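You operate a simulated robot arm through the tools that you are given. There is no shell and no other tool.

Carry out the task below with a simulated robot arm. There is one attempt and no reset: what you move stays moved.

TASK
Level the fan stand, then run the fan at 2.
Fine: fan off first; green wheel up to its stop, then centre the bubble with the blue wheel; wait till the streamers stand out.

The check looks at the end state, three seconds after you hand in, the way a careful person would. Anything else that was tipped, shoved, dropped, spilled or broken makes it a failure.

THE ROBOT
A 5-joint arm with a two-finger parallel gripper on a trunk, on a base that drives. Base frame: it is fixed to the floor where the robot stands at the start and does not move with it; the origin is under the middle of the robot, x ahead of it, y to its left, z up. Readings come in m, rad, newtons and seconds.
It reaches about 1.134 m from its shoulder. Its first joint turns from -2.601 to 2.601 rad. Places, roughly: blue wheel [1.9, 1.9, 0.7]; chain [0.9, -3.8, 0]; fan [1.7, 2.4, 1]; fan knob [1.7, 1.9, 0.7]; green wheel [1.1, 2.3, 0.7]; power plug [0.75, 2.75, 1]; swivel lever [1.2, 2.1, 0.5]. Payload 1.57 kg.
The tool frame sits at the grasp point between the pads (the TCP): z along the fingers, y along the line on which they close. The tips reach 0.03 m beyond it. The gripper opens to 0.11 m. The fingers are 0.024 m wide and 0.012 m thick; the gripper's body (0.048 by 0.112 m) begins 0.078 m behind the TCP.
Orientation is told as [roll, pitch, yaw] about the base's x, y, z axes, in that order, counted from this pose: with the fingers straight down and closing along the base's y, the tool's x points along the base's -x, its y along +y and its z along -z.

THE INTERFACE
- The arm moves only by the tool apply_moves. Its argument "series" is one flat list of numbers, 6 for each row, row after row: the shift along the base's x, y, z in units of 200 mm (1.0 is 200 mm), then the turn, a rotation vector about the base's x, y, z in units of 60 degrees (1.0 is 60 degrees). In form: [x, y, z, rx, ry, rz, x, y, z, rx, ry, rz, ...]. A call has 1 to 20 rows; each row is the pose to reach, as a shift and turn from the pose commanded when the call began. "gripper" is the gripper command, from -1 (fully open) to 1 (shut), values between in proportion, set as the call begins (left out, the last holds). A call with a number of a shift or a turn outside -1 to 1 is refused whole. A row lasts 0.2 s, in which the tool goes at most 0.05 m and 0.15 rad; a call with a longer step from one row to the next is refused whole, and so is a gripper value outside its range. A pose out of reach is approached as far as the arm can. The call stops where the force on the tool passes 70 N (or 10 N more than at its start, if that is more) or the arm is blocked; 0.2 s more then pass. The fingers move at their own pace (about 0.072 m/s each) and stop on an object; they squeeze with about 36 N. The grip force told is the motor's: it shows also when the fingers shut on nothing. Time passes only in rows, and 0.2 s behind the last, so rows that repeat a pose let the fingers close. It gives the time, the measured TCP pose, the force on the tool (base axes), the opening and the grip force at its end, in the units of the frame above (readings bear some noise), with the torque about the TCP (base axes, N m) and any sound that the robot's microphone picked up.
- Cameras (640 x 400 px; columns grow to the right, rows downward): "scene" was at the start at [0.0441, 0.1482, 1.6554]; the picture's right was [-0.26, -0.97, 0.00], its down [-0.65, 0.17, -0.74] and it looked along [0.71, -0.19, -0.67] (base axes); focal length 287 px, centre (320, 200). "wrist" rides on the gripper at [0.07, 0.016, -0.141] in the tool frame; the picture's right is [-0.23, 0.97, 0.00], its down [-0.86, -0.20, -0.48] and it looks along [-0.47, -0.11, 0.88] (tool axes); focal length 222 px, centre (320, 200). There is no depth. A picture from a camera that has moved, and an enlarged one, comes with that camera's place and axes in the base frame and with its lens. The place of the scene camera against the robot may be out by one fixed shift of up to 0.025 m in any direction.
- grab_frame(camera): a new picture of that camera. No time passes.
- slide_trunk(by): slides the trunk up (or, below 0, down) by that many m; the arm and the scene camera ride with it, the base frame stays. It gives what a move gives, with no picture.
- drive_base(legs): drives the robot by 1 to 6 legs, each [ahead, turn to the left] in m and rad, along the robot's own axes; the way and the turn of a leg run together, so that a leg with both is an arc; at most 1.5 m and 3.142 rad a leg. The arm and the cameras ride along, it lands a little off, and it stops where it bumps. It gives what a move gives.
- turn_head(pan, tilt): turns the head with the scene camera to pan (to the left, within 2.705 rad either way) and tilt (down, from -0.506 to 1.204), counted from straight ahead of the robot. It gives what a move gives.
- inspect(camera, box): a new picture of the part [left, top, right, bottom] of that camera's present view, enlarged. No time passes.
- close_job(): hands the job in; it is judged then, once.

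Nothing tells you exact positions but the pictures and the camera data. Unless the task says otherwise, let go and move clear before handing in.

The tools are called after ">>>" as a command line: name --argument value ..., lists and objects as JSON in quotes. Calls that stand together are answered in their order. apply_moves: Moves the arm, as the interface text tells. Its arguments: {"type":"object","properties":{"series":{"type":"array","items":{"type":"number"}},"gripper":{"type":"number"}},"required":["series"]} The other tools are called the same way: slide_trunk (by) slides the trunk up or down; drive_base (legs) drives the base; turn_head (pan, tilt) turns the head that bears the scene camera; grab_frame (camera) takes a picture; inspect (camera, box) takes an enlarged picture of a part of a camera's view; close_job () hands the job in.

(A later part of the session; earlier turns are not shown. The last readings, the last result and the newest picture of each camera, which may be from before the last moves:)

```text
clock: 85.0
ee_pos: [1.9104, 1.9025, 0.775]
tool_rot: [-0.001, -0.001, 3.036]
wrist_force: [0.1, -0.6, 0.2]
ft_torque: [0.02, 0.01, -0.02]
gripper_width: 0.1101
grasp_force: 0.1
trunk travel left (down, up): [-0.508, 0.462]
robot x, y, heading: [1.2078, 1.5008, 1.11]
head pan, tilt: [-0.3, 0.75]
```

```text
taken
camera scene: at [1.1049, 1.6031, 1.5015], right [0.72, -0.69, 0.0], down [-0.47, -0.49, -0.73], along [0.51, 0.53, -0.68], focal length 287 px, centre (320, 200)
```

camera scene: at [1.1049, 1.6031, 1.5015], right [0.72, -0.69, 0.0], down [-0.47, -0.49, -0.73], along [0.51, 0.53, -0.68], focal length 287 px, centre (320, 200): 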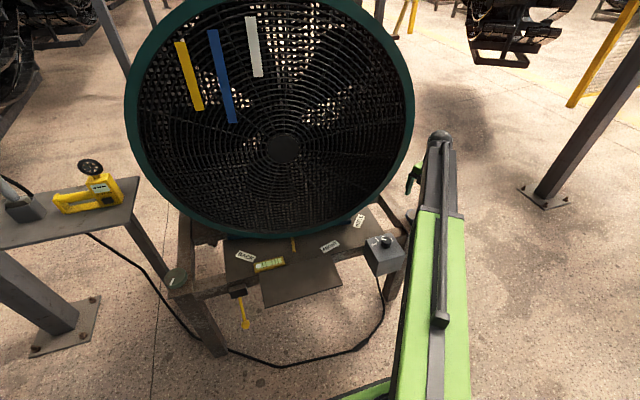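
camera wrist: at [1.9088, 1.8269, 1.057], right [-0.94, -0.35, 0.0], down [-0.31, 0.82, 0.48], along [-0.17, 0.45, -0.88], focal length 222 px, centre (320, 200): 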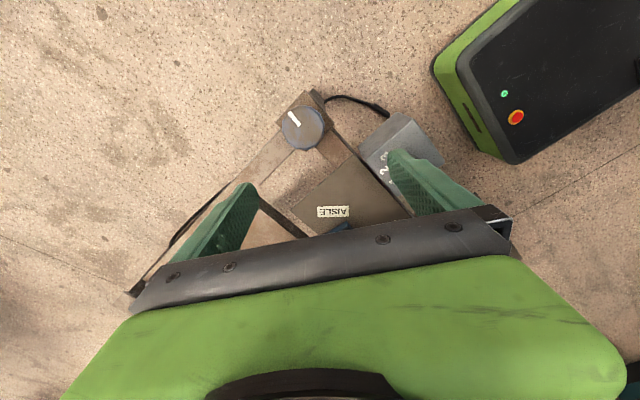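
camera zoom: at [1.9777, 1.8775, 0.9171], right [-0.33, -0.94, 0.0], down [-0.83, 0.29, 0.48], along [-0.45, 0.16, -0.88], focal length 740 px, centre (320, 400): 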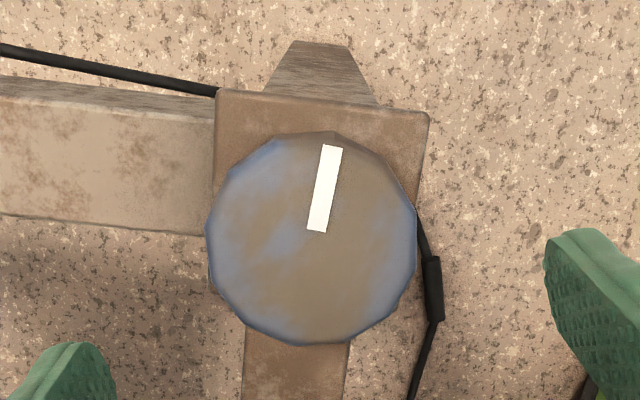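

Wheel centre ≈ (1.910, 1.904), top z ≈ 0.674. Lowering around it.

>>> apply_moves --series '[0, 0.008, 0, 0, 0, 0, 0, 0.008, 0, 0, 0, 0]'

>>> slide_trunk --by -0.092

>>> apply_moves --series '[0, 0, 0, 0, 0, 0, 0, 0, 0, 0, 0, 0, 0, 0, 0, 0, 0, 0]' --gripper 1

>>> grab_frame --camera "wrist"

>>> grab_frame --camera "scene"

>>> inspect --camera "scene" --box '[210, 195, 370, 295]'

```text
clock: 85.6
ee_pos: [1.9106, 1.9024, 0.7754]
tool_rot: [-0.002, 0.0, 3.036]
wrist_force: [0.0, 0.3, 0.7]
ft_torque: [-0.01, -0.01, 0.0]
gripper_width: 0.11
grasp_force: 0.0
trunk travel left (down, up): [-0.508, 0.462]
robot x, y, heading: [1.2073, 1.4971, 1.107]
head pan, tilt: [-0.3, 0.75]
```

```text
clock: 86.9
ee_pos: [1.911, 1.904, 0.6825]
tool_rot: [0.0, 0.0, 3.036]
wrist_force: [-0.2, 1.1, -0.7]
ft_torque: [-0.04, 0.0, -0.03]
gripper_width: 0.1099
grasp_force: 0.1
trunk travel left (down, up): [-0.416, 0.554]
robot x, y, heading: [1.2082, 1.4997, 1.111]
head pan, tilt: [-0.3, 0.75]
```

```text
clock: 87.7
ee_pos: [1.9106, 1.9054, 0.6826]
tool_rot: [-0.001, 0.001, 3.035]
wrist_force: [4.7, 11.5, 4.7]
ft_torque: [0.54, -0.14, 0.01]
gripper_width: 0.0712
grasp_force: 43.0
trunk travel left (down, up): [-0.416, 0.554]
robot x, y, heading: [1.2099, 1.4985, 1.107]
head pan, tilt: [-0.3, 0.75]
```

```text
taken
camera wrist: at [1.9775, 1.8804, 0.825], right [-0.33, -0.94, 0.0], down [-0.83, 0.29, 0.48], along [-0.45, 0.16, -0.88], focal length 222 px, centre (320, 200)
```

wrist: 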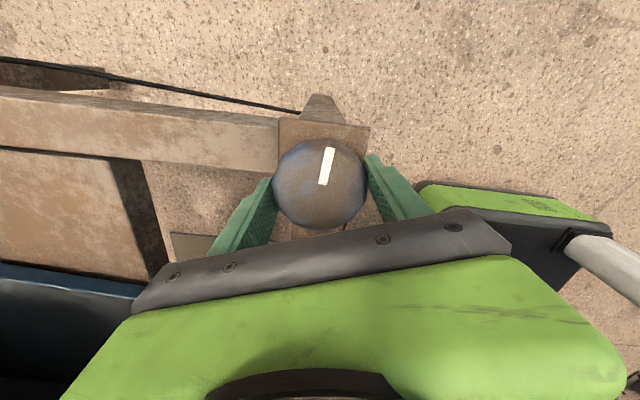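

```text
taken
camera scene: at [1.1048, 1.6038, 1.4095], right [0.72, -0.69, 0.0], down [-0.47, -0.49, -0.73], along [0.51, 0.53, -0.68], focal length 287 px, centre (320, 200)
```

scene: 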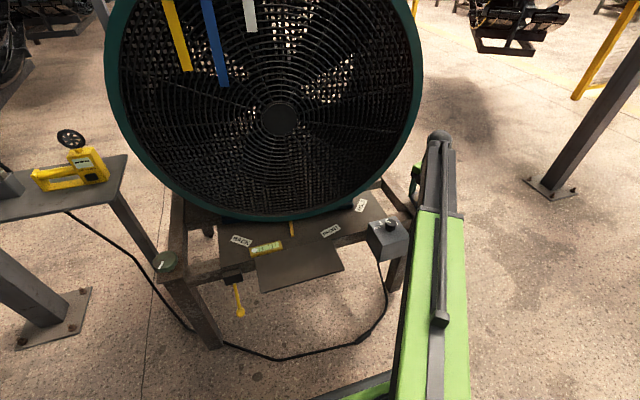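

```text
4.00 times, centred on (290, 245) of scene
camera zoom: at [1.1048, 1.6038, 1.4095], right [0.72, -0.69, 0.0], down [-0.47, -0.49, -0.73], along [0.51, 0.53, -0.68], focal length 1148 px, centre (440, 20)
```

zoom: 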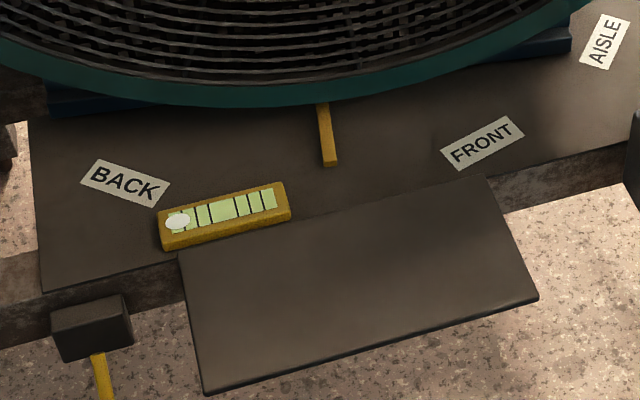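

Gripped; the vial is in clear view. Turning the blue wheel clockwise 60°.

>>> apply_moves --series '[0, 0.006, 0, 0, 0, -0.13, 0, 0.006, 0, 0, 0, -0.26, 0, 0.006, 0, 0, 0, -0.39, 0, 0.006, 0, 0, 0, -0.52, 0, 0.006, 0, 0, 0, -0.65, 0, 0.006, 0, 0, 0, -0.78, 0, 0.006, 0, 0, 0, -0.91, 0, 0.006, 0, 0, 0, -1.0]' --gripper 1

>>> inspect --camera "scene" --box '[242, 232, 298, 267]'

>>> grab_frame --camera "wrist"

```text
clock: 89.5
ee_pos: [1.9101, 1.9042, 0.6833]
tool_rot: [0.0, -0.001, 1.987]
wrist_force: [1.1, 5.3, 1.2]
ft_torque: [0.11, -0.43, 0.0]
gripper_width: 0.0708
grasp_force: 45.1
trunk travel left (down, up): [-0.416, 0.554]
robot x, y, heading: [1.2104, 1.5009, 1.106]
head pan, tilt: [-0.3, 0.75]
```

```text
11.43 times, centred on (270, 250) of scene
camera zoom: at [1.1048, 1.6034, 1.4094], right [0.72, -0.69, 0.0], down [-0.47, -0.49, -0.73], along [0.51, 0.53, -0.68], focal length 3278 px, centre (891, -366)
```

zoom: 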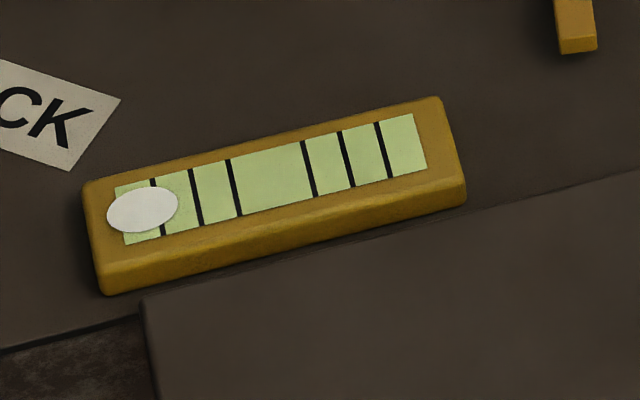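

```text
taken
camera wrist: at [1.923, 1.8336, 0.825], right [-0.98, -0.18, 0.0], down [-0.16, 0.86, 0.48], along [-0.09, 0.47, -0.88], focal length 222 px, centre (320, 200)
```

wrist: 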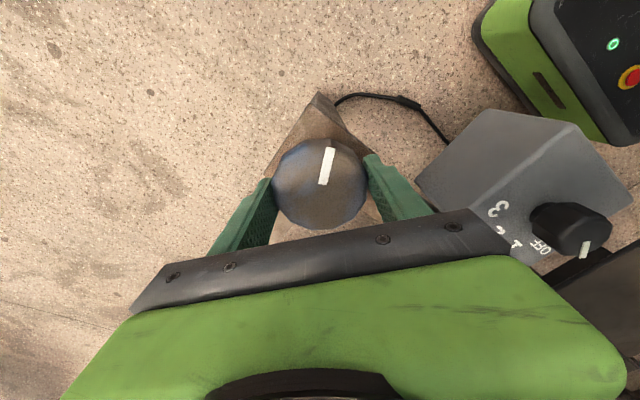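

Turning freely; bubble still at the left end. Continuing.

>>> apply_moves --series '[0, 0, 0, 0, 0, -0.13, 0, 0, 0, 0, 0, -0.26, 0, 0, 0, 0, 0, -0.39, 0, 0, 0, 0, 0, -0.52, 0, 0, 0, 0, 0, -0.65, 0, 0, 0, 0, 0, -0.78, 0, 0, 0, 0, 0, -0.91, 0, 0, 0, 0, 0, -1.0]' --gripper 1

>>> inspect --camera "scene" --box '[242, 232, 298, 267]'

>>> apply_moves --series '[0, 0, 0, 0, 0, -0.13, 0, 0, 0, 0, 0, -0.26, 0, 0, 0, 0, 0, -0.39, 0, 0, 0, 0, 0, -0.52, 0, 0, 0, 0, 0, -0.65, 0, 0, 0, 0, 0, -0.78, 0, 0, 0, 0, 0, -0.82]' --gripper 1

>>> inspect --camera "scene" --box '[242, 232, 298, 267]'

>>> grab_frame --camera "wrist"

```text
clock: 91.3
ee_pos: [1.9096, 1.9044, 0.6843]
tool_rot: [0.0, 0.0, 0.941]
wrist_force: [-9.1, 3.1, 0.2]
ft_torque: [0.03, 0.23, 1.01]
gripper_width: 0.0709
grasp_force: 44.6
trunk travel left (down, up): [-0.416, 0.554]
robot x, y, heading: [1.2072, 1.4981, 1.104]
head pan, tilt: [-0.3, 0.75]
```

```text
11.43 times, centred on (270, 250) of scene
camera zoom: at [1.1043, 1.6033, 1.4095], right [0.72, -0.69, 0.0], down [-0.47, -0.49, -0.73], along [0.51, 0.53, -0.68], focal length 3278 px, centre (891, -366)
```

zoom: 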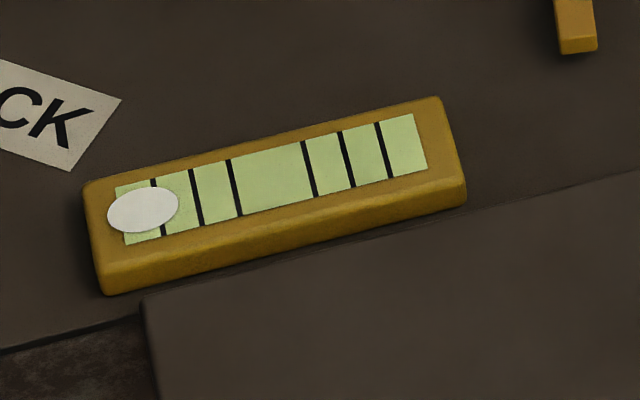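

```text
clock: 92.9
ee_pos: [1.9114, 1.9051, 0.683]
tool_rot: [0.0, 0.002, 0.081]
wrist_force: [-3.5, 5.9, -0.1]
ft_torque: [0.05, 0.04, 1.32]
gripper_width: 0.0713
grasp_force: 44.9
trunk travel left (down, up): [-0.416, 0.554]
robot x, y, heading: [1.2083, 1.5003, 1.111]
head pan, tilt: [-0.3, 0.75]
```

```text
11.43 times, centred on (270, 250) of scene
camera zoom: at [1.1047, 1.6036, 1.4094], right [0.72, -0.69, 0.0], down [-0.47, -0.49, -0.73], along [0.51, 0.53, -0.68], focal length 3278 px, centre (891, -366)
```

zoom: 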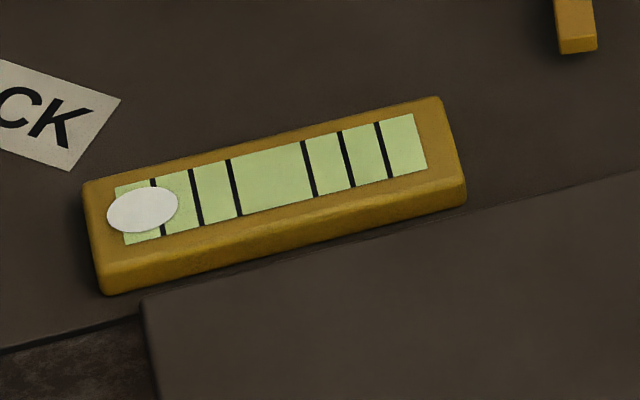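

```text
taken
camera wrist: at [1.839, 1.9148, 0.825], right [0.15, 0.99, 0.0], down [0.87, -0.13, 0.48], along [0.47, -0.07, -0.88], focal length 222 px, centre (320, 200)
```

wrist: 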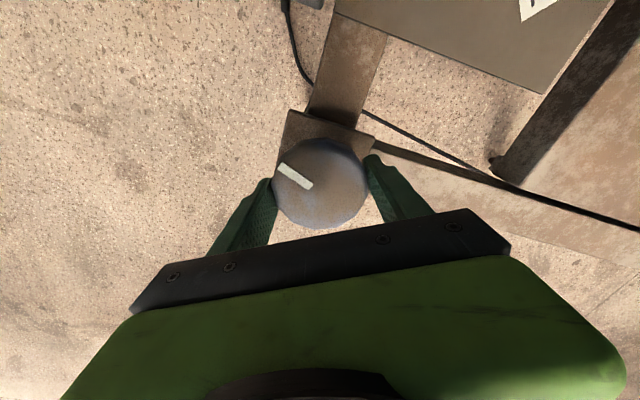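

The blue wheel hit its clockwise stop soon, and the bubble stayed at the left end, so blue probably needs the other way. Since I'm at the end of the stroke, I'll turn it counter-clockwise and watch the bubble.

>>> apply_moves --series '[0, 0, 0, 0, 0, 0.13, 0, 0, 0, 0, 0, 0.26, 0, 0, 0, 0, 0, 0.39, 0, 0, 0, 0, 0, 0.52, 0, 0, 0, 0, 0, 0.65, 0, 0, 0, 0, 0, 0.78, 0, 0, 0, 0, 0, 0.91, 0, 0, 0, 0, 0, 1.0]' --gripper 1

>>> apply_moves --series '[0, 0, 0, 0, 0, 0.13, 0, 0, 0, 0, 0, 0.26, 0, 0, 0, 0, 0, 0.39, 0, 0, 0, 0, 0, 0.52, 0, 0, 0, 0, 0, 0.65, 0, 0, 0, 0, 0, 0.78, 0, 0, 0, 0, 0, 0.91, 0, 0, 0, 0, 0, 1.0]' --gripper 1

>>> inspect --camera "scene" --box '[242, 232, 298, 267]'

>>> apply_moves --series '[0, 0, 0, 0, 0, 0.13, 0, 0, 0, 0, 0, 0.26, 0, 0, 0, 0, 0, 0.39, 0, 0, 0, 0, 0, 0.52, 0, 0, 0, 0, 0, 0.65, 0, 0, 0, 0, 0, 0.78, 0, 0, 0, 0, 0, 0.82]' --gripper 1

>>> inspect --camera "scene" --box '[242, 232, 298, 267]'

>>> grab_frame --camera "wrist"

>>> inspect --camera "scene" --box '[130, 235, 210, 295]'

```text
clock: 94.7
ee_pos: [1.911, 1.9046, 0.6823]
tool_rot: [0.0, -0.002, 1.132]
wrist_force: [3.9, 13.3, 5.9]
ft_torque: [0.54, 0.01, 0.0]
gripper_width: 0.0715
grasp_force: 45.0
trunk travel left (down, up): [-0.416, 0.554]
robot x, y, heading: [1.2086, 1.4982, 1.103]
head pan, tilt: [-0.3, 0.75]
```

```text
clock: 96.5
ee_pos: [1.9109, 1.9058, 0.6838]
tool_rot: [0.001, 0.001, 2.178]
wrist_force: [-9.9, 9.5, -2.1]
ft_torque: [0.36, -0.43, -0.04]
gripper_width: 0.0712
grasp_force: 44.7
trunk travel left (down, up): [-0.416, 0.554]
robot x, y, heading: [1.2086, 1.5004, 1.106]
head pan, tilt: [-0.3, 0.75]
```

```text
11.43 times, centred on (270, 250) of scene
camera zoom: at [1.1044, 1.6039, 1.4093], right [0.72, -0.69, 0.0], down [-0.47, -0.49, -0.73], along [0.51, 0.53, -0.68], focal length 3278 px, centre (891, -366)
```

zoom: 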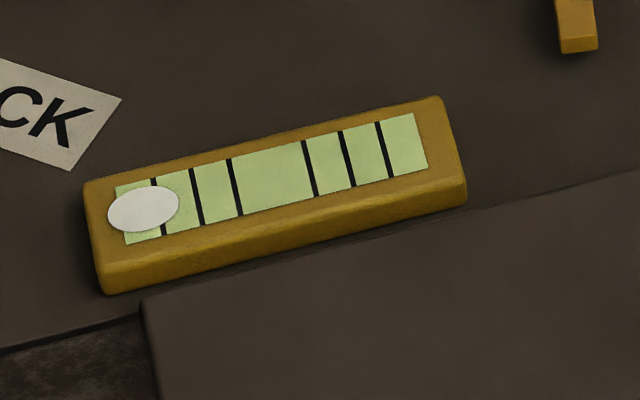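

```text
clock: 98.1
ee_pos: [1.9095, 1.9052, 0.684]
tool_rot: [0.0, -0.002, 3.04]
wrist_force: [-9.1, 10.4, -2.2]
ft_torque: [-0.25, 0.7, 0.03]
gripper_width: 0.0714
grasp_force: 44.7
trunk travel left (down, up): [-0.416, 0.554]
robot x, y, heading: [1.2133, 1.5011, 1.105]
head pan, tilt: [-0.3, 0.75]
```

```text
11.43 times, centred on (270, 250) of scene
camera zoom: at [1.1045, 1.604, 1.4094], right [0.72, -0.69, 0.0], down [-0.47, -0.49, -0.73], along [0.51, 0.53, -0.68], focal length 3278 px, centre (891, -366)
```

zoom: 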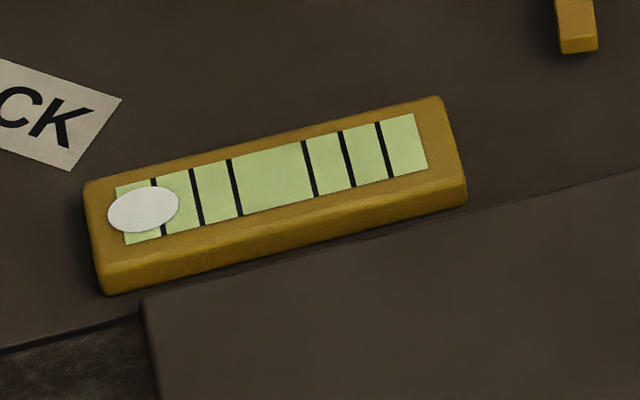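

```text
taken
camera wrist: at [1.9771, 1.8808, 0.825], right [-0.33, -0.95, 0.0], down [-0.83, 0.29, 0.48], along [-0.45, 0.16, -0.88], focal length 222 px, centre (320, 200)
```

wrist: 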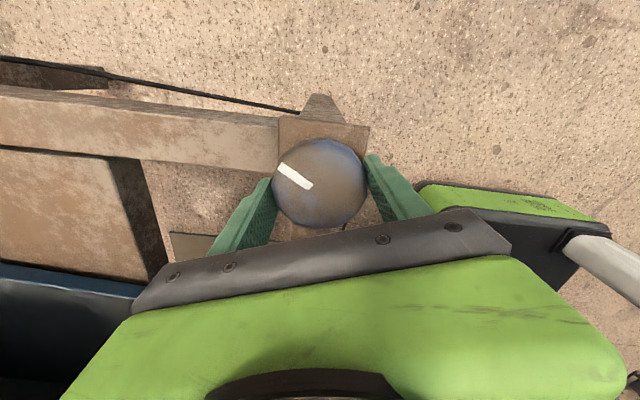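

```text
6.67 times, centred on (170, 265) of scene
camera zoom: at [1.1045, 1.604, 1.4094], right [0.72, -0.69, 0.0], down [-0.47, -0.49, -0.73], along [0.51, 0.53, -0.68], focal length 1912 px, centre (1320, -233)
```

zoom: 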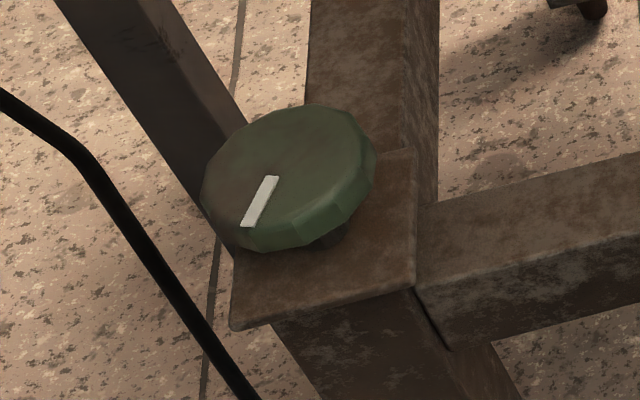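

The wheel follows counter-clockwise. I'll ratchet back with open fingers and keep turning it counter-clockwise.

>>> apply_moves --series '[0, 0, 0, 0, 0, 0, 0, 0, 0, 0, 0, 0, 0, 0, 0, 0, 0, 0, 0, 0, 0, 0, 0, -0.14, 0, 0, 0, 0, 0, -0.28, 0, 0, 0, 0, 0, -0.42, 0, 0, 0, 0, 0, -0.56, 0, 0, 0, 0, 0, -0.7, 0, 0, 0, 0, 0, -0.84, 0, 0, 0, 0, 0, -0.98]' --gripper -1

>>> apply_moves --series '[0, 0, 0, 0, 0, -0.14, 0, 0, 0, 0, 0, -0.28, 0, 0, 0, 0, 0, -0.42, 0, 0, 0, 0, 0, -0.56, 0, 0, 0, 0, 0, -0.7, 0, 0, 0, 0, 0, -0.84, 0, 0, 0, 0, 0, -0.98]' --gripper -1

>>> apply_moves --series '[0, 0, 0, 0, 0, -0.14, 0, 0, 0, 0, 0, -0.28, 0, 0, 0, 0, 0, -0.42, 0, 0, 0, 0, 0, -0.56, 0, 0, 0, 0, 0, -0.7, 0, 0, 0, 0, 0, -0.84, 0, 0, 0, 0, 0, -0.84]' --gripper -1

>>> apply_moves --series '[0, 0, 0, 0, 0, 0, 0, 0, 0, 0, 0, 0, 0, 0, 0, 0, 0, 0, 0, 0, 0, 0, 0, 0.13, 0, 0, 0, 0, 0, 0.26, 0, 0, 0, 0, 0, 0.39, 0, 0, 0, 0, 0, 0.52, 0, 0, 0, 0, 0, 0.65, 0, 0, 0, 0, 0, 0.78, 0, 0, 0, 0, 0, 0.91, 0, 0, 0, 0, 0, 1.0]' --gripper 1

>>> inspect --camera "scene" --box '[242, 232, 298, 267]'

>>> apply_moves --series '[0, 0, 0, 0, 0, 0.13, 0, 0, 0, 0, 0, 0.26, 0, 0, 0, 0, 0, 0.39, 0, 0, 0, 0, 0, 0.52, 0, 0, 0, 0, 0, 0.65, 0, 0, 0, 0, 0, 0.78, 0, 0, 0, 0, 0, 0.91, 0, 0, 0, 0, 0, 1.0]' --gripper 1

>>> inspect --camera "scene" --box '[242, 232, 298, 267]'

>>> grab_frame --camera "wrist"

```text
clock: 100.3
ee_pos: [1.91, 1.9035, 0.6831]
tool_rot: [0.001, -0.001, 2.008]
wrist_force: [0.0, 0.4, 0.1]
ft_torque: [0.0, 0.01, 0.02]
gripper_width: 0.11
grasp_force: 0.0
trunk travel left (down, up): [-0.416, 0.554]
robot x, y, heading: [1.2075, 1.5027, 1.105]
head pan, tilt: [-0.3, 0.75]
```

```text
clock: 101.9
ee_pos: [1.9112, 1.9047, 0.6834]
tool_rot: [0.0, -0.001, 0.981]
wrist_force: [0.1, 0.7, 0.4]
ft_torque: [-0.03, -0.02, 0.0]
gripper_width: 0.11
grasp_force: 0.0
trunk travel left (down, up): [-0.416, 0.554]
robot x, y, heading: [1.2104, 1.5019, 1.109]
head pan, tilt: [-0.3, 0.75]
```

```text
clock: 103.5
ee_pos: [1.9094, 1.9047, 0.6845]
tool_rot: [0.0, 0.0, 0.102]
wrist_force: [0.0, 0.0, 0.1]
ft_torque: [-0.02, 0.0, 0.0]
gripper_width: 0.11
grasp_force: 0.0
trunk travel left (down, up): [-0.416, 0.554]
robot x, y, heading: [1.2088, 1.5011, 1.107]
head pan, tilt: [-0.3, 0.75]
```

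```text
clock: 105.9
ee_pos: [1.9097, 1.9047, 0.682]
tool_rot: [0.001, -0.001, 1.152]
wrist_force: [-1.1, 3.7, 0.7]
ft_torque: [-0.13, -0.23, 0.01]
gripper_width: 0.0711
grasp_force: 45.3
trunk travel left (down, up): [-0.416, 0.554]
robot x, y, heading: [1.2079, 1.4978, 1.109]
head pan, tilt: [-0.3, 0.75]
```

```text
11.43 times, centred on (270, 250) of scene
camera zoom: at [1.1048, 1.6034, 1.4094], right [0.72, -0.69, 0.0], down [-0.47, -0.49, -0.73], along [0.51, 0.53, -0.68], focal length 3278 px, centre (891, -366)
```

zoom: 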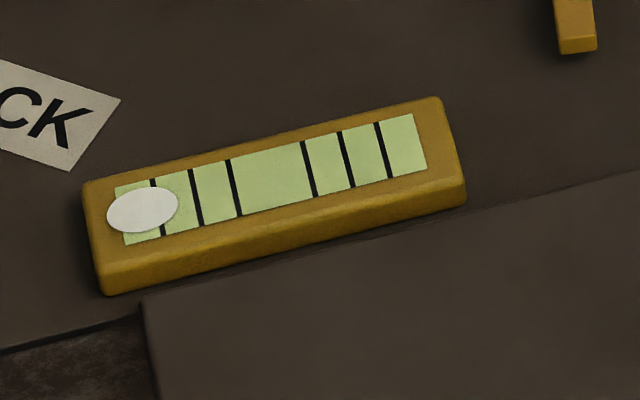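

```text
clock: 107.7
ee_pos: [1.9092, 1.9057, 0.6842]
tool_rot: [0.002, -0.001, 2.201]
wrist_force: [-6.0, 4.6, -1.0]
ft_torque: [0.84, 0.66, -0.02]
gripper_width: 0.0708
grasp_force: 45.1
trunk travel left (down, up): [-0.416, 0.554]
robot x, y, heading: [1.2052, 1.5021, 1.104]
head pan, tilt: [-0.3, 0.75]
```

```text
11.43 times, centred on (270, 250) of scene
camera zoom: at [1.1046, 1.6034, 1.4094], right [0.72, -0.69, 0.0], down [-0.47, -0.49, -0.73], along [0.51, 0.53, -0.68], focal length 3278 px, centre (891, -366)
```

zoom: 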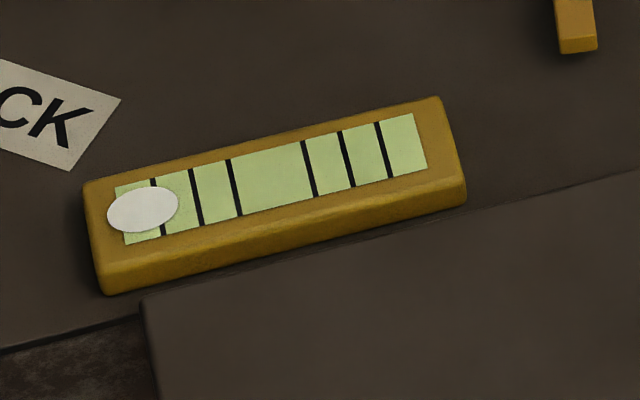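

```text
taken
camera wrist: at [1.9375, 1.8383, 0.825], right [-0.92, -0.39, 0.0], down [-0.34, 0.81, 0.48], along [-0.19, 0.44, -0.88], focal length 222 px, centre (320, 200)
```

wrist: 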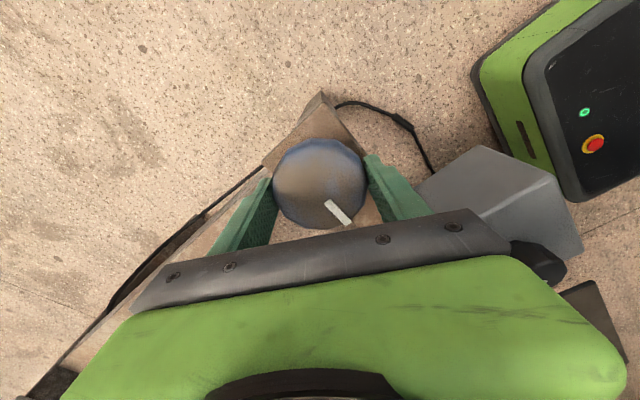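

Still pinned after ~290° counter-clockwise from the stop. Green's travel suggests blue needs about two turns, so I'll keep on counter-clockwise.

>>> apply_moves --series '[0, 0, 0, 0, 0, 0.13, 0, 0, 0, 0, 0, 0.26, 0, 0, 0, 0, 0, 0.39, 0, 0, 0, 0, 0, 0.52, 0, 0, 0, 0, 0, 0.65, 0, 0, 0, 0, 0, 0.78, 0, 0, 0, 0, 0, 0.82]' --gripper 1

>>> apply_moves --series '[0, 0, 0, 0, 0, 0, 0, 0, 0, 0, 0, 0, 0, 0, 0, 0, 0, 0, 0, 0, 0, 0, 0, -0.14, 0, 0, 0, 0, 0, -0.28, 0, 0, 0, 0, 0, -0.42, 0, 0, 0, 0, 0, -0.56, 0, 0, 0, 0, 0, -0.7, 0, 0, 0, 0, 0, -0.84, 0, 0, 0, 0, 0, -0.98]' --gripper -1

>>> apply_moves --series '[0, 0, 0, 0, 0, -0.14, 0, 0, 0, 0, 0, -0.28, 0, 0, 0, 0, 0, -0.42, 0, 0, 0, 0, 0, -0.56, 0, 0, 0, 0, 0, -0.7, 0, 0, 0, 0, 0, -0.84, 0, 0, 0, 0, 0, -0.98]' --gripper -1

>>> apply_moves --series '[0, 0, 0, 0, 0, -0.14, 0, 0, 0, 0, 0, -0.28, 0, 0, 0, 0, 0, -0.42, 0, 0, 0, 0, 0, -0.56, 0, 0, 0, 0, 0, -0.7, 0, 0, 0, 0, 0, -0.84, 0, 0, 0, 0, 0, -0.84]' --gripper -1

>>> apply_moves --series '[0, 0, 0, 0, 0, 0, 0, 0, 0, 0, 0, 0, 0, 0, 0, 0, 0, 0, 0, 0, 0, 0, 0, 0.13, 0, 0, 0, 0, 0, 0.26, 0, 0, 0, 0, 0, 0.39, 0, 0, 0, 0, 0, 0.52, 0, 0, 0, 0, 0, 0.65, 0, 0, 0, 0, 0, 0.78, 0, 0, 0, 0, 0, 0.91, 0, 0, 0, 0, 0, 1.0]' --gripper 1

>>> inspect --camera "scene" --box '[242, 232, 298, 267]'

>>> grab_frame --camera "wrist"

```text
clock: 109.3
ee_pos: [1.9103, 1.9053, 0.6827]
tool_rot: [0.0, 0.0, 3.057]
wrist_force: [-14.7, 2.1, -7.6]
ft_torque: [0.31, -0.94, 0.0]
gripper_width: 0.0708
grasp_force: 45.2
trunk travel left (down, up): [-0.416, 0.554]
robot x, y, heading: [1.2086, 1.5032, 1.104]
head pan, tilt: [-0.3, 0.75]
```

```text
clock: 111.5
ee_pos: [1.9104, 1.9035, 0.6829]
tool_rot: [0.001, 0.0, 2.028]
wrist_force: [0.4, 0.4, -0.4]
ft_torque: [-0.03, 0.03, -0.03]
gripper_width: 0.11
grasp_force: 0.0
trunk travel left (down, up): [-0.416, 0.554]
robot x, y, heading: [1.2104, 1.4994, 1.108]
head pan, tilt: [-0.3, 0.75]
```

```text
clock: 113.1
ee_pos: [1.9096, 1.9051, 0.682]
tool_rot: [0.002, 0.0, 1.002]
wrist_force: [0.2, 1.3, -0.1]
ft_torque: [0.0, 0.02, -0.01]
gripper_width: 0.11
grasp_force: 0.1
trunk travel left (down, up): [-0.416, 0.554]
robot x, y, heading: [1.2086, 1.5022, 1.105]
head pan, tilt: [-0.3, 0.75]
```

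```text
clock: 114.7
ee_pos: [1.9106, 1.9046, 0.6827]
tool_rot: [-0.001, 0.001, 0.123]
wrist_force: [-0.6, -0.3, 0.6]
ft_torque: [-0.01, 0.05, 0.0]
gripper_width: 0.1101
grasp_force: 0.0
trunk travel left (down, up): [-0.416, 0.554]
robot x, y, heading: [1.2076, 1.5009, 1.108]
head pan, tilt: [-0.3, 0.75]
```

```text
clock: 117.1
ee_pos: [1.9105, 1.9055, 0.6837]
tool_rot: [-0.001, 0.0, 1.174]
wrist_force: [-5.7, 2.3, -3.2]
ft_torque: [0.35, -0.57, -0.02]
gripper_width: 0.0715
grasp_force: 44.8
trunk travel left (down, up): [-0.416, 0.554]
robot x, y, heading: [1.2068, 1.4946, 1.106]
head pan, tilt: [-0.3, 0.75]
```

```text
11.43 times, centred on (270, 250) of scene
camera zoom: at [1.1047, 1.6034, 1.4093], right [0.72, -0.69, 0.0], down [-0.47, -0.49, -0.73], along [0.51, 0.53, -0.68], focal length 3278 px, centre (891, -366)
```

zoom: 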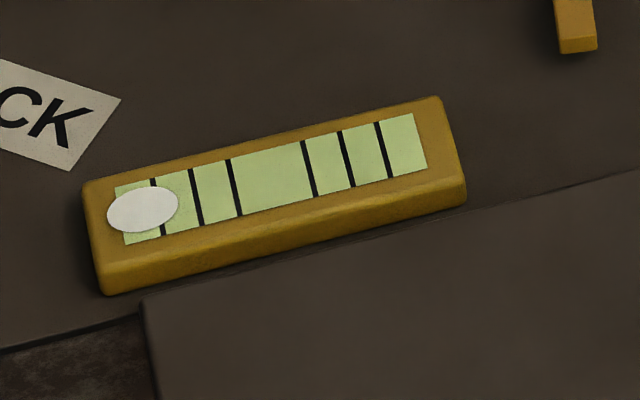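

```text
taken
camera wrist: at [1.8676, 1.8463, 0.825], right [-0.81, 0.59, 0.0], down [0.51, 0.71, 0.48], along [0.28, 0.39, -0.88], focal length 222 px, centre (320, 200)
```

wrist: 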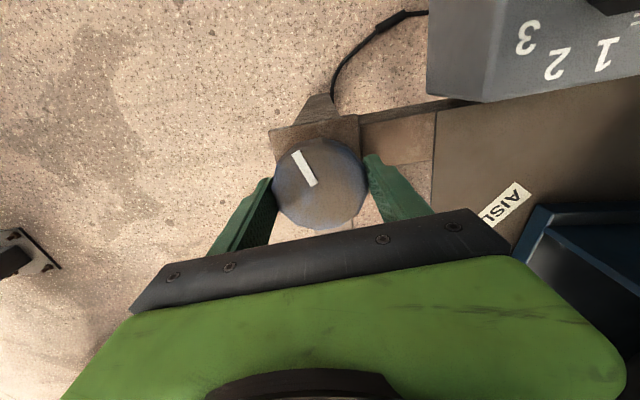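

>>> apply_moves --series '[0, 0, 0, 0, 0, 0.13, 0, 0, 0, 0, 0, 0.26, 0, 0, 0, 0, 0, 0.39, 0, 0, 0, 0, 0, 0.52, 0, 0, 0, 0, 0, 0.65, 0, 0, 0, 0, 0, 0.78, 0, 0, 0, 0, 0, 0.91, 0, 0, 0, 0, 0, 1.0]' --gripper 1

>>> inspect --camera "scene" --box '[242, 232, 298, 267]'

>>> apply_moves --series '[0, 0, 0, 0, 0, 0.13, 0, 0, 0, 0, 0, 0.26, 0, 0, 0, 0, 0, 0.39, 0, 0, 0, 0, 0, 0.52, 0, 0, 0, 0, 0, 0.65, 0, 0, 0, 0, 0, 0.78, 0, 0, 0, 0, 0, 0.82]' --gripper 1

>>> inspect --camera "scene" --box '[242, 232, 298, 267]'

>>> grab_frame --camera "wrist"

>>> grab_frame --camera "scene"

```text
clock: 118.9
ee_pos: [1.9107, 1.9041, 0.6847]
tool_rot: [0.0, 0.0, 2.22]
wrist_force: [-3.5, -0.9, 0.9]
ft_torque: [-0.05, -0.03, -0.94]
gripper_width: 0.0709
grasp_force: 44.9
trunk travel left (down, up): [-0.416, 0.554]
robot x, y, heading: [1.2052, 1.4955, 1.104]
head pan, tilt: [-0.3, 0.75]
```

```text
11.43 times, centred on (270, 250) of scene
camera zoom: at [1.1046, 1.6031, 1.4094], right [0.72, -0.69, 0.0], down [-0.47, -0.49, -0.73], along [0.51, 0.53, -0.68], focal length 3278 px, centre (891, -366)
```

zoom: 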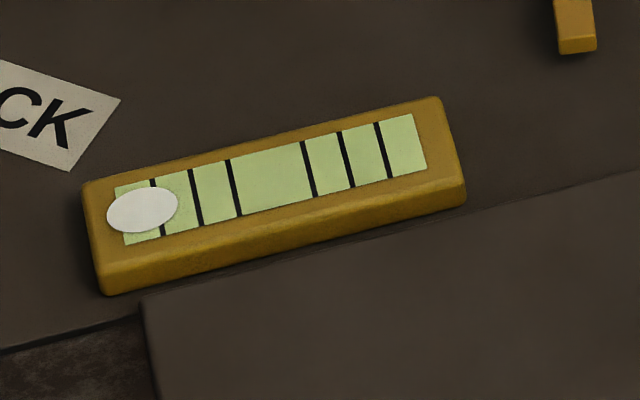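

```text
clock: 120.5
ee_pos: [1.9111, 1.9056, 0.684]
tool_rot: [0.0, -0.002, 3.079]
wrist_force: [3.4, 6.3, 0.1]
ft_torque: [0.19, -0.09, -1.38]
gripper_width: 0.0716
grasp_force: 45.3
trunk travel left (down, up): [-0.416, 0.554]
robot x, y, heading: [1.209, 1.4982, 1.116]
head pan, tilt: [-0.3, 0.75]
```

```text
11.43 times, centred on (270, 250) of scene
camera zoom: at [1.1051, 1.6036, 1.4094], right [0.72, -0.69, 0.0], down [-0.47, -0.49, -0.73], along [0.51, 0.53, -0.68], focal length 3278 px, centre (891, -366)
```

zoom: 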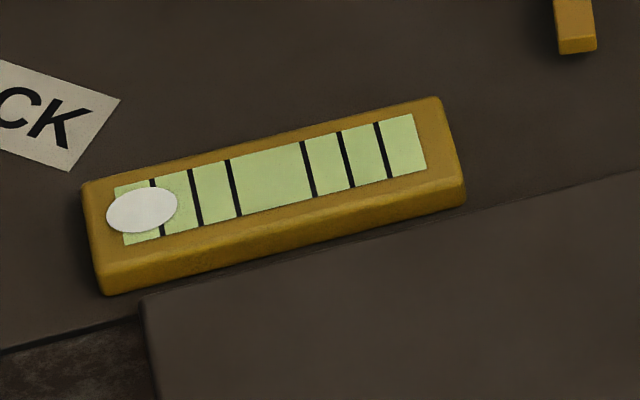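

```text
taken
camera wrist: at [1.9783, 1.8835, 0.8247], right [-0.29, -0.96, 0.0], down [-0.84, 0.25, 0.48], along [-0.46, 0.14, -0.88], focal length 222 px, centre (320, 200)
```

wrist: 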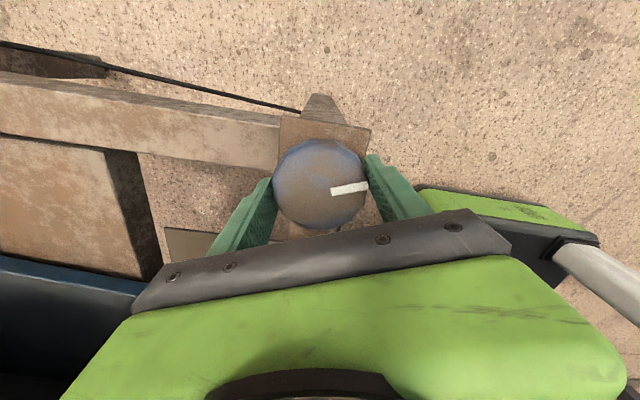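

```text
taken
camera scene: at [1.1051, 1.6036, 1.4094], right [0.72, -0.69, 0.0], down [-0.47, -0.49, -0.73], along [0.51, 0.53, -0.68], focal length 287 px, centre (320, 200)
```

scene: 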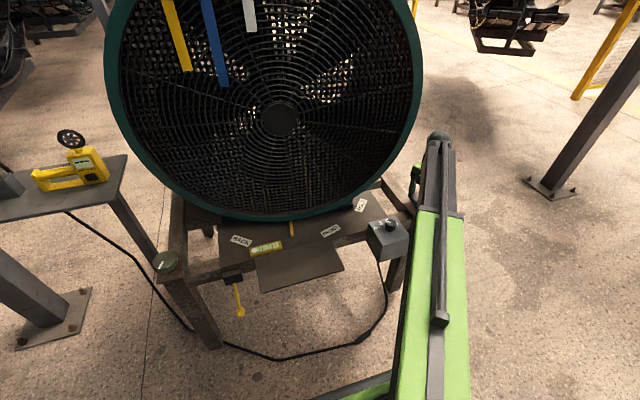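

The blue wheel hit its other stop too with the bubble still far left, so with green at this stop no levelling is possible: green's "up" must be the other way (counter-clockwise), which moves the bubble right. I'll release blue and return to the green wheel.

>>> apply_moves --series '[0, 0, 0, 0, 0, 0, 0, 0, 0, 0, 0, 0, 0, 0, 0, 0, 0, 0]' --gripper -1

>>> slide_trunk --by 0.23

>>> grab_frame --camera "wrist"

>>> apply_moves --series '[-0.14, 0, 0, 0, 0, -0.14, -0.29, -0.01, 0, 0, 0, -0.28, -0.43, -0.02, 0, 0, 0, -0.42, -0.57, -0.03, 0, 0, 0, -0.56, -0.71, -0.04, 0, 0, 0, -0.7, -0.85, -0.05, 0, 0, 0, -0.84, -1.0, -0.05, 0, 0, 0, -0.98]'

>>> apply_moves --series '[-0.14, 0.085, 0, 0, 0, -0.14, -0.29, 0.17, 0, 0, 0, -0.28, -0.43, 0.26, 0, 0, 0, -0.42, -0.57, 0.35, 0, 0, 0, -0.56, -0.71, 0.435, 0, 0, 0, -0.7, -0.85, 0.52, 0, 0, 0, -0.84, -1.0, 0.61, 0, 0, 0, -0.98]'

>>> apply_moves --series '[-0.14, 0.09, 0, 0, 0, -0.14, -0.29, 0.18, 0, 0, 0, -0.28, -0.43, 0.27, 0, 0, 0, -0.42, -0.57, 0.36, 0, 0, 0, -0.56, -0.71, 0.45, 0, 0, 0, -0.7, -0.85, 0.54, 0, 0, 0, -0.84, -1.0, 0.64, 0, 0, 0, -0.84]'

>>> grab_frame --camera "scene"

>>> grab_frame --camera "wrist"

```text
clock: 121.3
ee_pos: [1.9103, 1.9049, 0.6836]
tool_rot: [0.0, -0.001, 3.077]
wrist_force: [-0.4, -1.2, 0.1]
ft_torque: [0.02, 0.01, 0.01]
gripper_width: 0.1098
grasp_force: 0.1
trunk travel left (down, up): [-0.416, 0.554]
robot x, y, heading: [1.2079, 1.5025, 1.111]
head pan, tilt: [-0.3, 0.75]
```

```text
clock: 123.7
ee_pos: [1.9101, 1.9048, 0.9128]
tool_rot: [0.002, 0.0, 3.077]
wrist_force: [0.3, 0.8, -0.6]
ft_torque: [-0.01, -0.01, 0.01]
gripper_width: 0.1098
grasp_force: 0.0
trunk travel left (down, up): [-0.646, 0.324]
robot x, y, heading: [1.2081, 1.4995, 1.106]
head pan, tilt: [-0.3, 0.75]
```

```text
taken
camera wrist: at [1.9782, 1.8831, 1.055], right [-0.29, -0.96, 0.0], down [-0.84, 0.25, 0.48], along [-0.46, 0.14, -0.88], focal length 222 px, centre (320, 200)
```

wrist: 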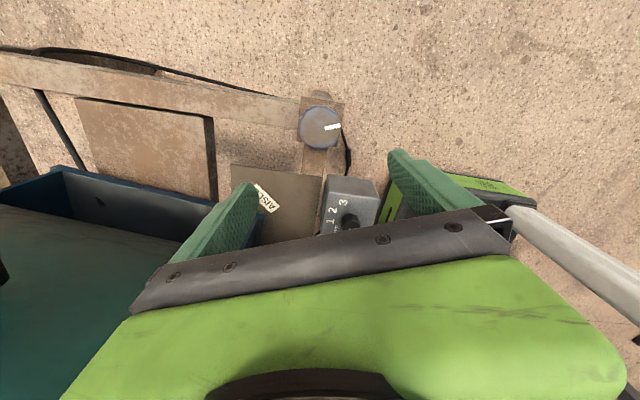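

```text
clock: 125.3
ee_pos: [1.7096, 1.8953, 0.9131]
tool_rot: [0.0, -0.001, 2.048]
wrist_force: [-0.6, -0.1, -0.3]
ft_torque: [-0.01, -0.02, -0.03]
gripper_width: 0.1101
grasp_force: 0.1
trunk travel left (down, up): [-0.646, 0.324]
robot x, y, heading: [1.2093, 1.4994, 1.109]
head pan, tilt: [-0.3, 0.75]
```

```text
clock: 126.9
ee_pos: [1.5088, 2.0171, 0.9131]
tool_rot: [-0.001, 0.0, 1.021]
wrist_force: [0.4, 0.8, -0.1]
ft_torque: [-0.01, 0.04, -0.01]
gripper_width: 0.11
grasp_force: 0.0
trunk travel left (down, up): [-0.646, 0.324]
robot x, y, heading: [1.2072, 1.5, 1.106]
head pan, tilt: [-0.3, 0.75]
```

```text
clock: 128.5
ee_pos: [1.3101, 2.1455, 0.9122]
tool_rot: [0.0, -0.001, 0.145]
wrist_force: [0.6, 0.3, 0.3]
ft_torque: [0.03, -0.02, -0.02]
gripper_width: 0.1101
grasp_force: 0.1
trunk travel left (down, up): [-0.646, 0.324]
robot x, y, heading: [1.2064, 1.4992, 1.104]
head pan, tilt: [-0.3, 0.75]
```

```text
taken
camera scene: at [1.1046, 1.6033, 1.6394], right [0.72, -0.69, 0.0], down [-0.47, -0.49, -0.73], along [0.51, 0.53, -0.68], focal length 287 px, centre (320, 200)
```

scene: 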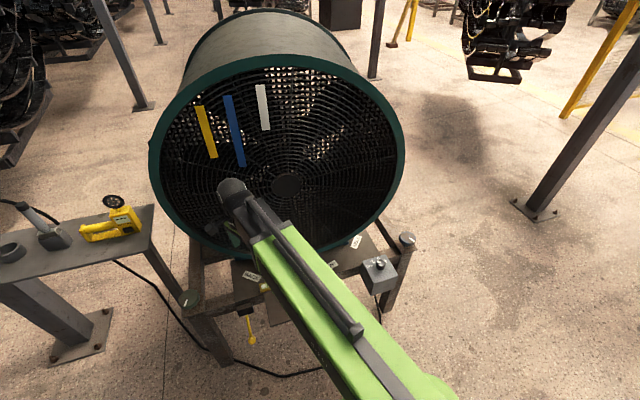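

```text
taken
camera wrist: at [1.2383, 2.1509, 1.0549], right [0.09, 1.0, 0.0], down [0.87, -0.08, 0.48], along [0.48, -0.04, -0.88], focal length 222 px, centre (320, 200)
```

wrist: 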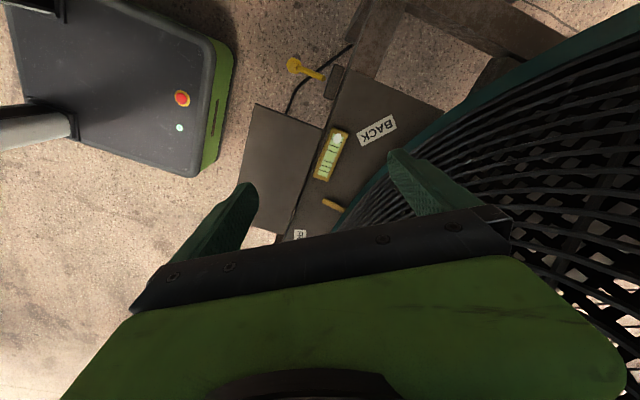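

>>> inspect --camera "scene" --box '[385, 222, 433, 262]'

>>> inspect --camera "scene" --box '[165, 280, 213, 320]'

>>> apply_moves --series '[-0.2, 0.14, 0, 0, 0, 0, -0.4, 0.28, 0, 0, 0, 0, -0.6, 0.43, 0, 0, 0, 0, -0.8, 0.57, 0, 0, 0, 0, -1.0, 0.72, 0, 0, 0, 0, -1.0, 0.72, 0, 0, 0, 0]'

>>> grab_frame --camera "wrist"

>>> grab_frame --camera "scene"

```text
10.00 times, centred on (409, 242) of scene
camera zoom: at [1.1046, 1.6033, 1.6394], right [0.72, -0.69, 0.0], down [-0.47, -0.49, -0.73], along [0.51, 0.53, -0.68], focal length 2869 px, centre (-570, -220)
```

zoom: 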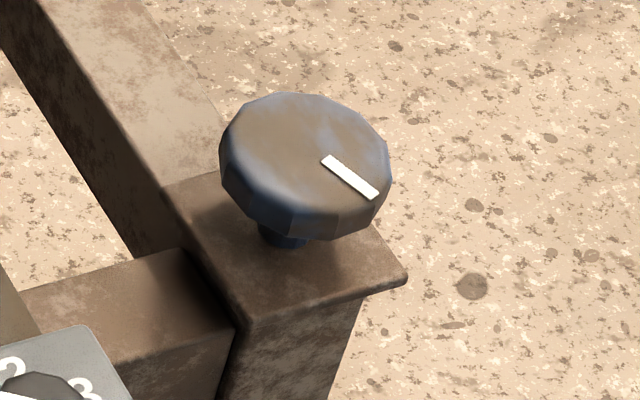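

```text
10.00 times, centred on (189, 300) of scene
camera zoom: at [1.1046, 1.6033, 1.6394], right [0.72, -0.69, 0.0], down [-0.47, -0.49, -0.73], along [0.51, 0.53, -0.68], focal length 2869 px, centre (1630, -800)
```

zoom: 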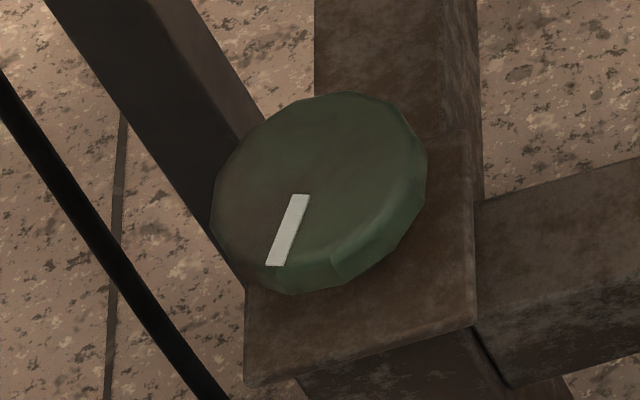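

```text
clock: 129.9
ee_pos: [1.1106, 2.2872, 0.913]
tool_rot: [0.0, 0.001, 0.146]
wrist_force: [-0.4, 0.8, 0.0]
ft_torque: [-0.01, -0.01, 0.01]
gripper_width: 0.1099
grasp_force: 0.1
out of reach, approached as far as the arm can: row 3
trunk travel left (down, up): [-0.646, 0.324]
robot x, y, heading: [1.2067, 1.502, 1.108]
head pan, tilt: [-0.3, 0.75]
```

```text
taken
camera wrist: at [1.0387, 2.2934, 1.055], right [0.08, 1.0, 0.0], down [0.87, -0.07, 0.48], along [0.48, -0.04, -0.88], focal length 222 px, centre (320, 200)
```

wrist: 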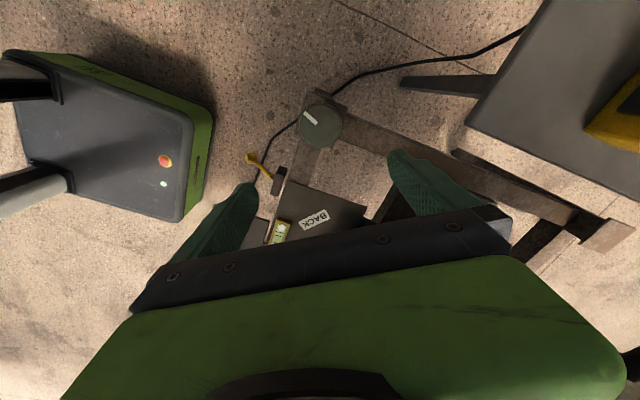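

```text
taken
camera scene: at [1.1046, 1.6032, 1.6394], right [0.72, -0.69, 0.0], down [-0.47, -0.49, -0.73], along [0.51, 0.53, -0.68], focal length 287 px, centre (320, 200)
```

scene: 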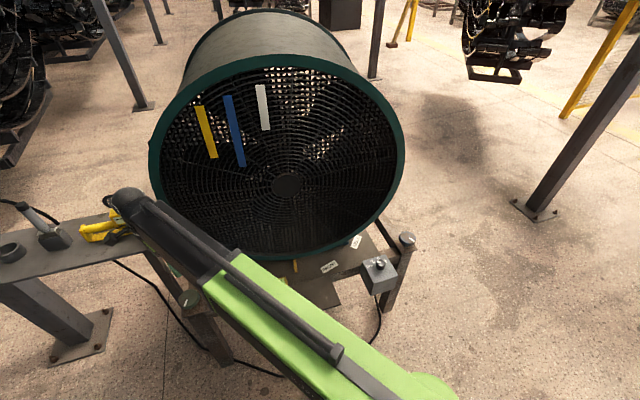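

Seen from here, green is screwed down near its plate while blue (counter-clockwise stop) stands up on its stem: so "up" is counter-clockwise. I'll lower onto green and turn it counter-clockwise.

>>> apply_moves --series '[-0.014, 0.004, 0, 0, 0, 0, -0.014, 0.004, 0, 0, 0, 0]'

>>> slide_trunk --by -0.229

>>> grab_frame --camera "wrist"

>>> turn_head --pan 0.15 --tilt 0.75

>>> grab_frame --camera "scene"

```text
clock: 130.5
ee_pos: [1.1076, 2.2899, 0.9133]
tool_rot: [0.001, 0.001, 0.145]
wrist_force: [0.5, -0.5, 1.4]
ft_torque: [0.0, 0.03, -0.01]
gripper_width: 0.1098
grasp_force: 0.0
trunk travel left (down, up): [-0.646, 0.324]
robot x, y, heading: [1.205, 1.4999, 1.107]
head pan, tilt: [-0.3, 0.75]
```

```text
clock: 132.9
ee_pos: [1.1086, 2.2896, 0.6837]
tool_rot: [0.0, 0.001, 0.145]
wrist_force: [0.2, 0.5, -0.8]
ft_torque: [-0.04, 0.04, 0.02]
gripper_width: 0.1099
grasp_force: 0.1
trunk travel left (down, up): [-0.417, 0.553]
robot x, y, heading: [1.2087, 1.4988, 1.106]
head pan, tilt: [-0.3, 0.75]
```

```text
taken
camera wrist: at [1.036, 2.2945, 0.8261], right [0.08, 1.0, 0.0], down [0.87, -0.07, 0.48], along [0.48, -0.04, -0.88], focal length 222 px, centre (320, 200)
```

wrist: 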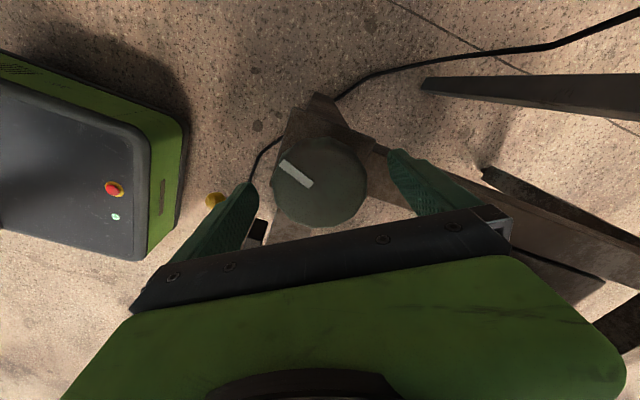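

```text
clock: 133.8
ee_pos: [1.1088, 2.2891, 0.6839]
tool_rot: [-0.001, 0.0, 0.145]
wrist_force: [-0.6, -0.4, 0.2]
ft_torque: [0.04, 0.03, 0.0]
gripper_width: 0.1103
grasp_force: 0.1
trunk travel left (down, up): [-0.417, 0.553]
robot x, y, heading: [1.2076, 1.5003, 1.115]
head pan, tilt: [0.15, 0.75]
```

```text
taken
camera scene: at [1.0731, 1.6222, 1.4104], right [0.95, -0.31, 0.0], down [-0.21, -0.65, -0.73], along [0.23, 0.7, -0.68], focal length 287 px, centre (320, 200)
```

scene: 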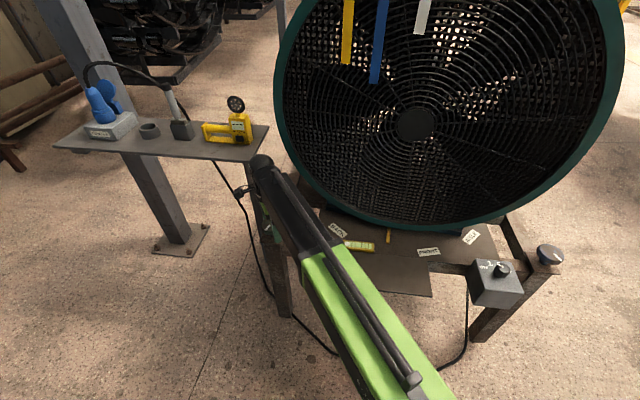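

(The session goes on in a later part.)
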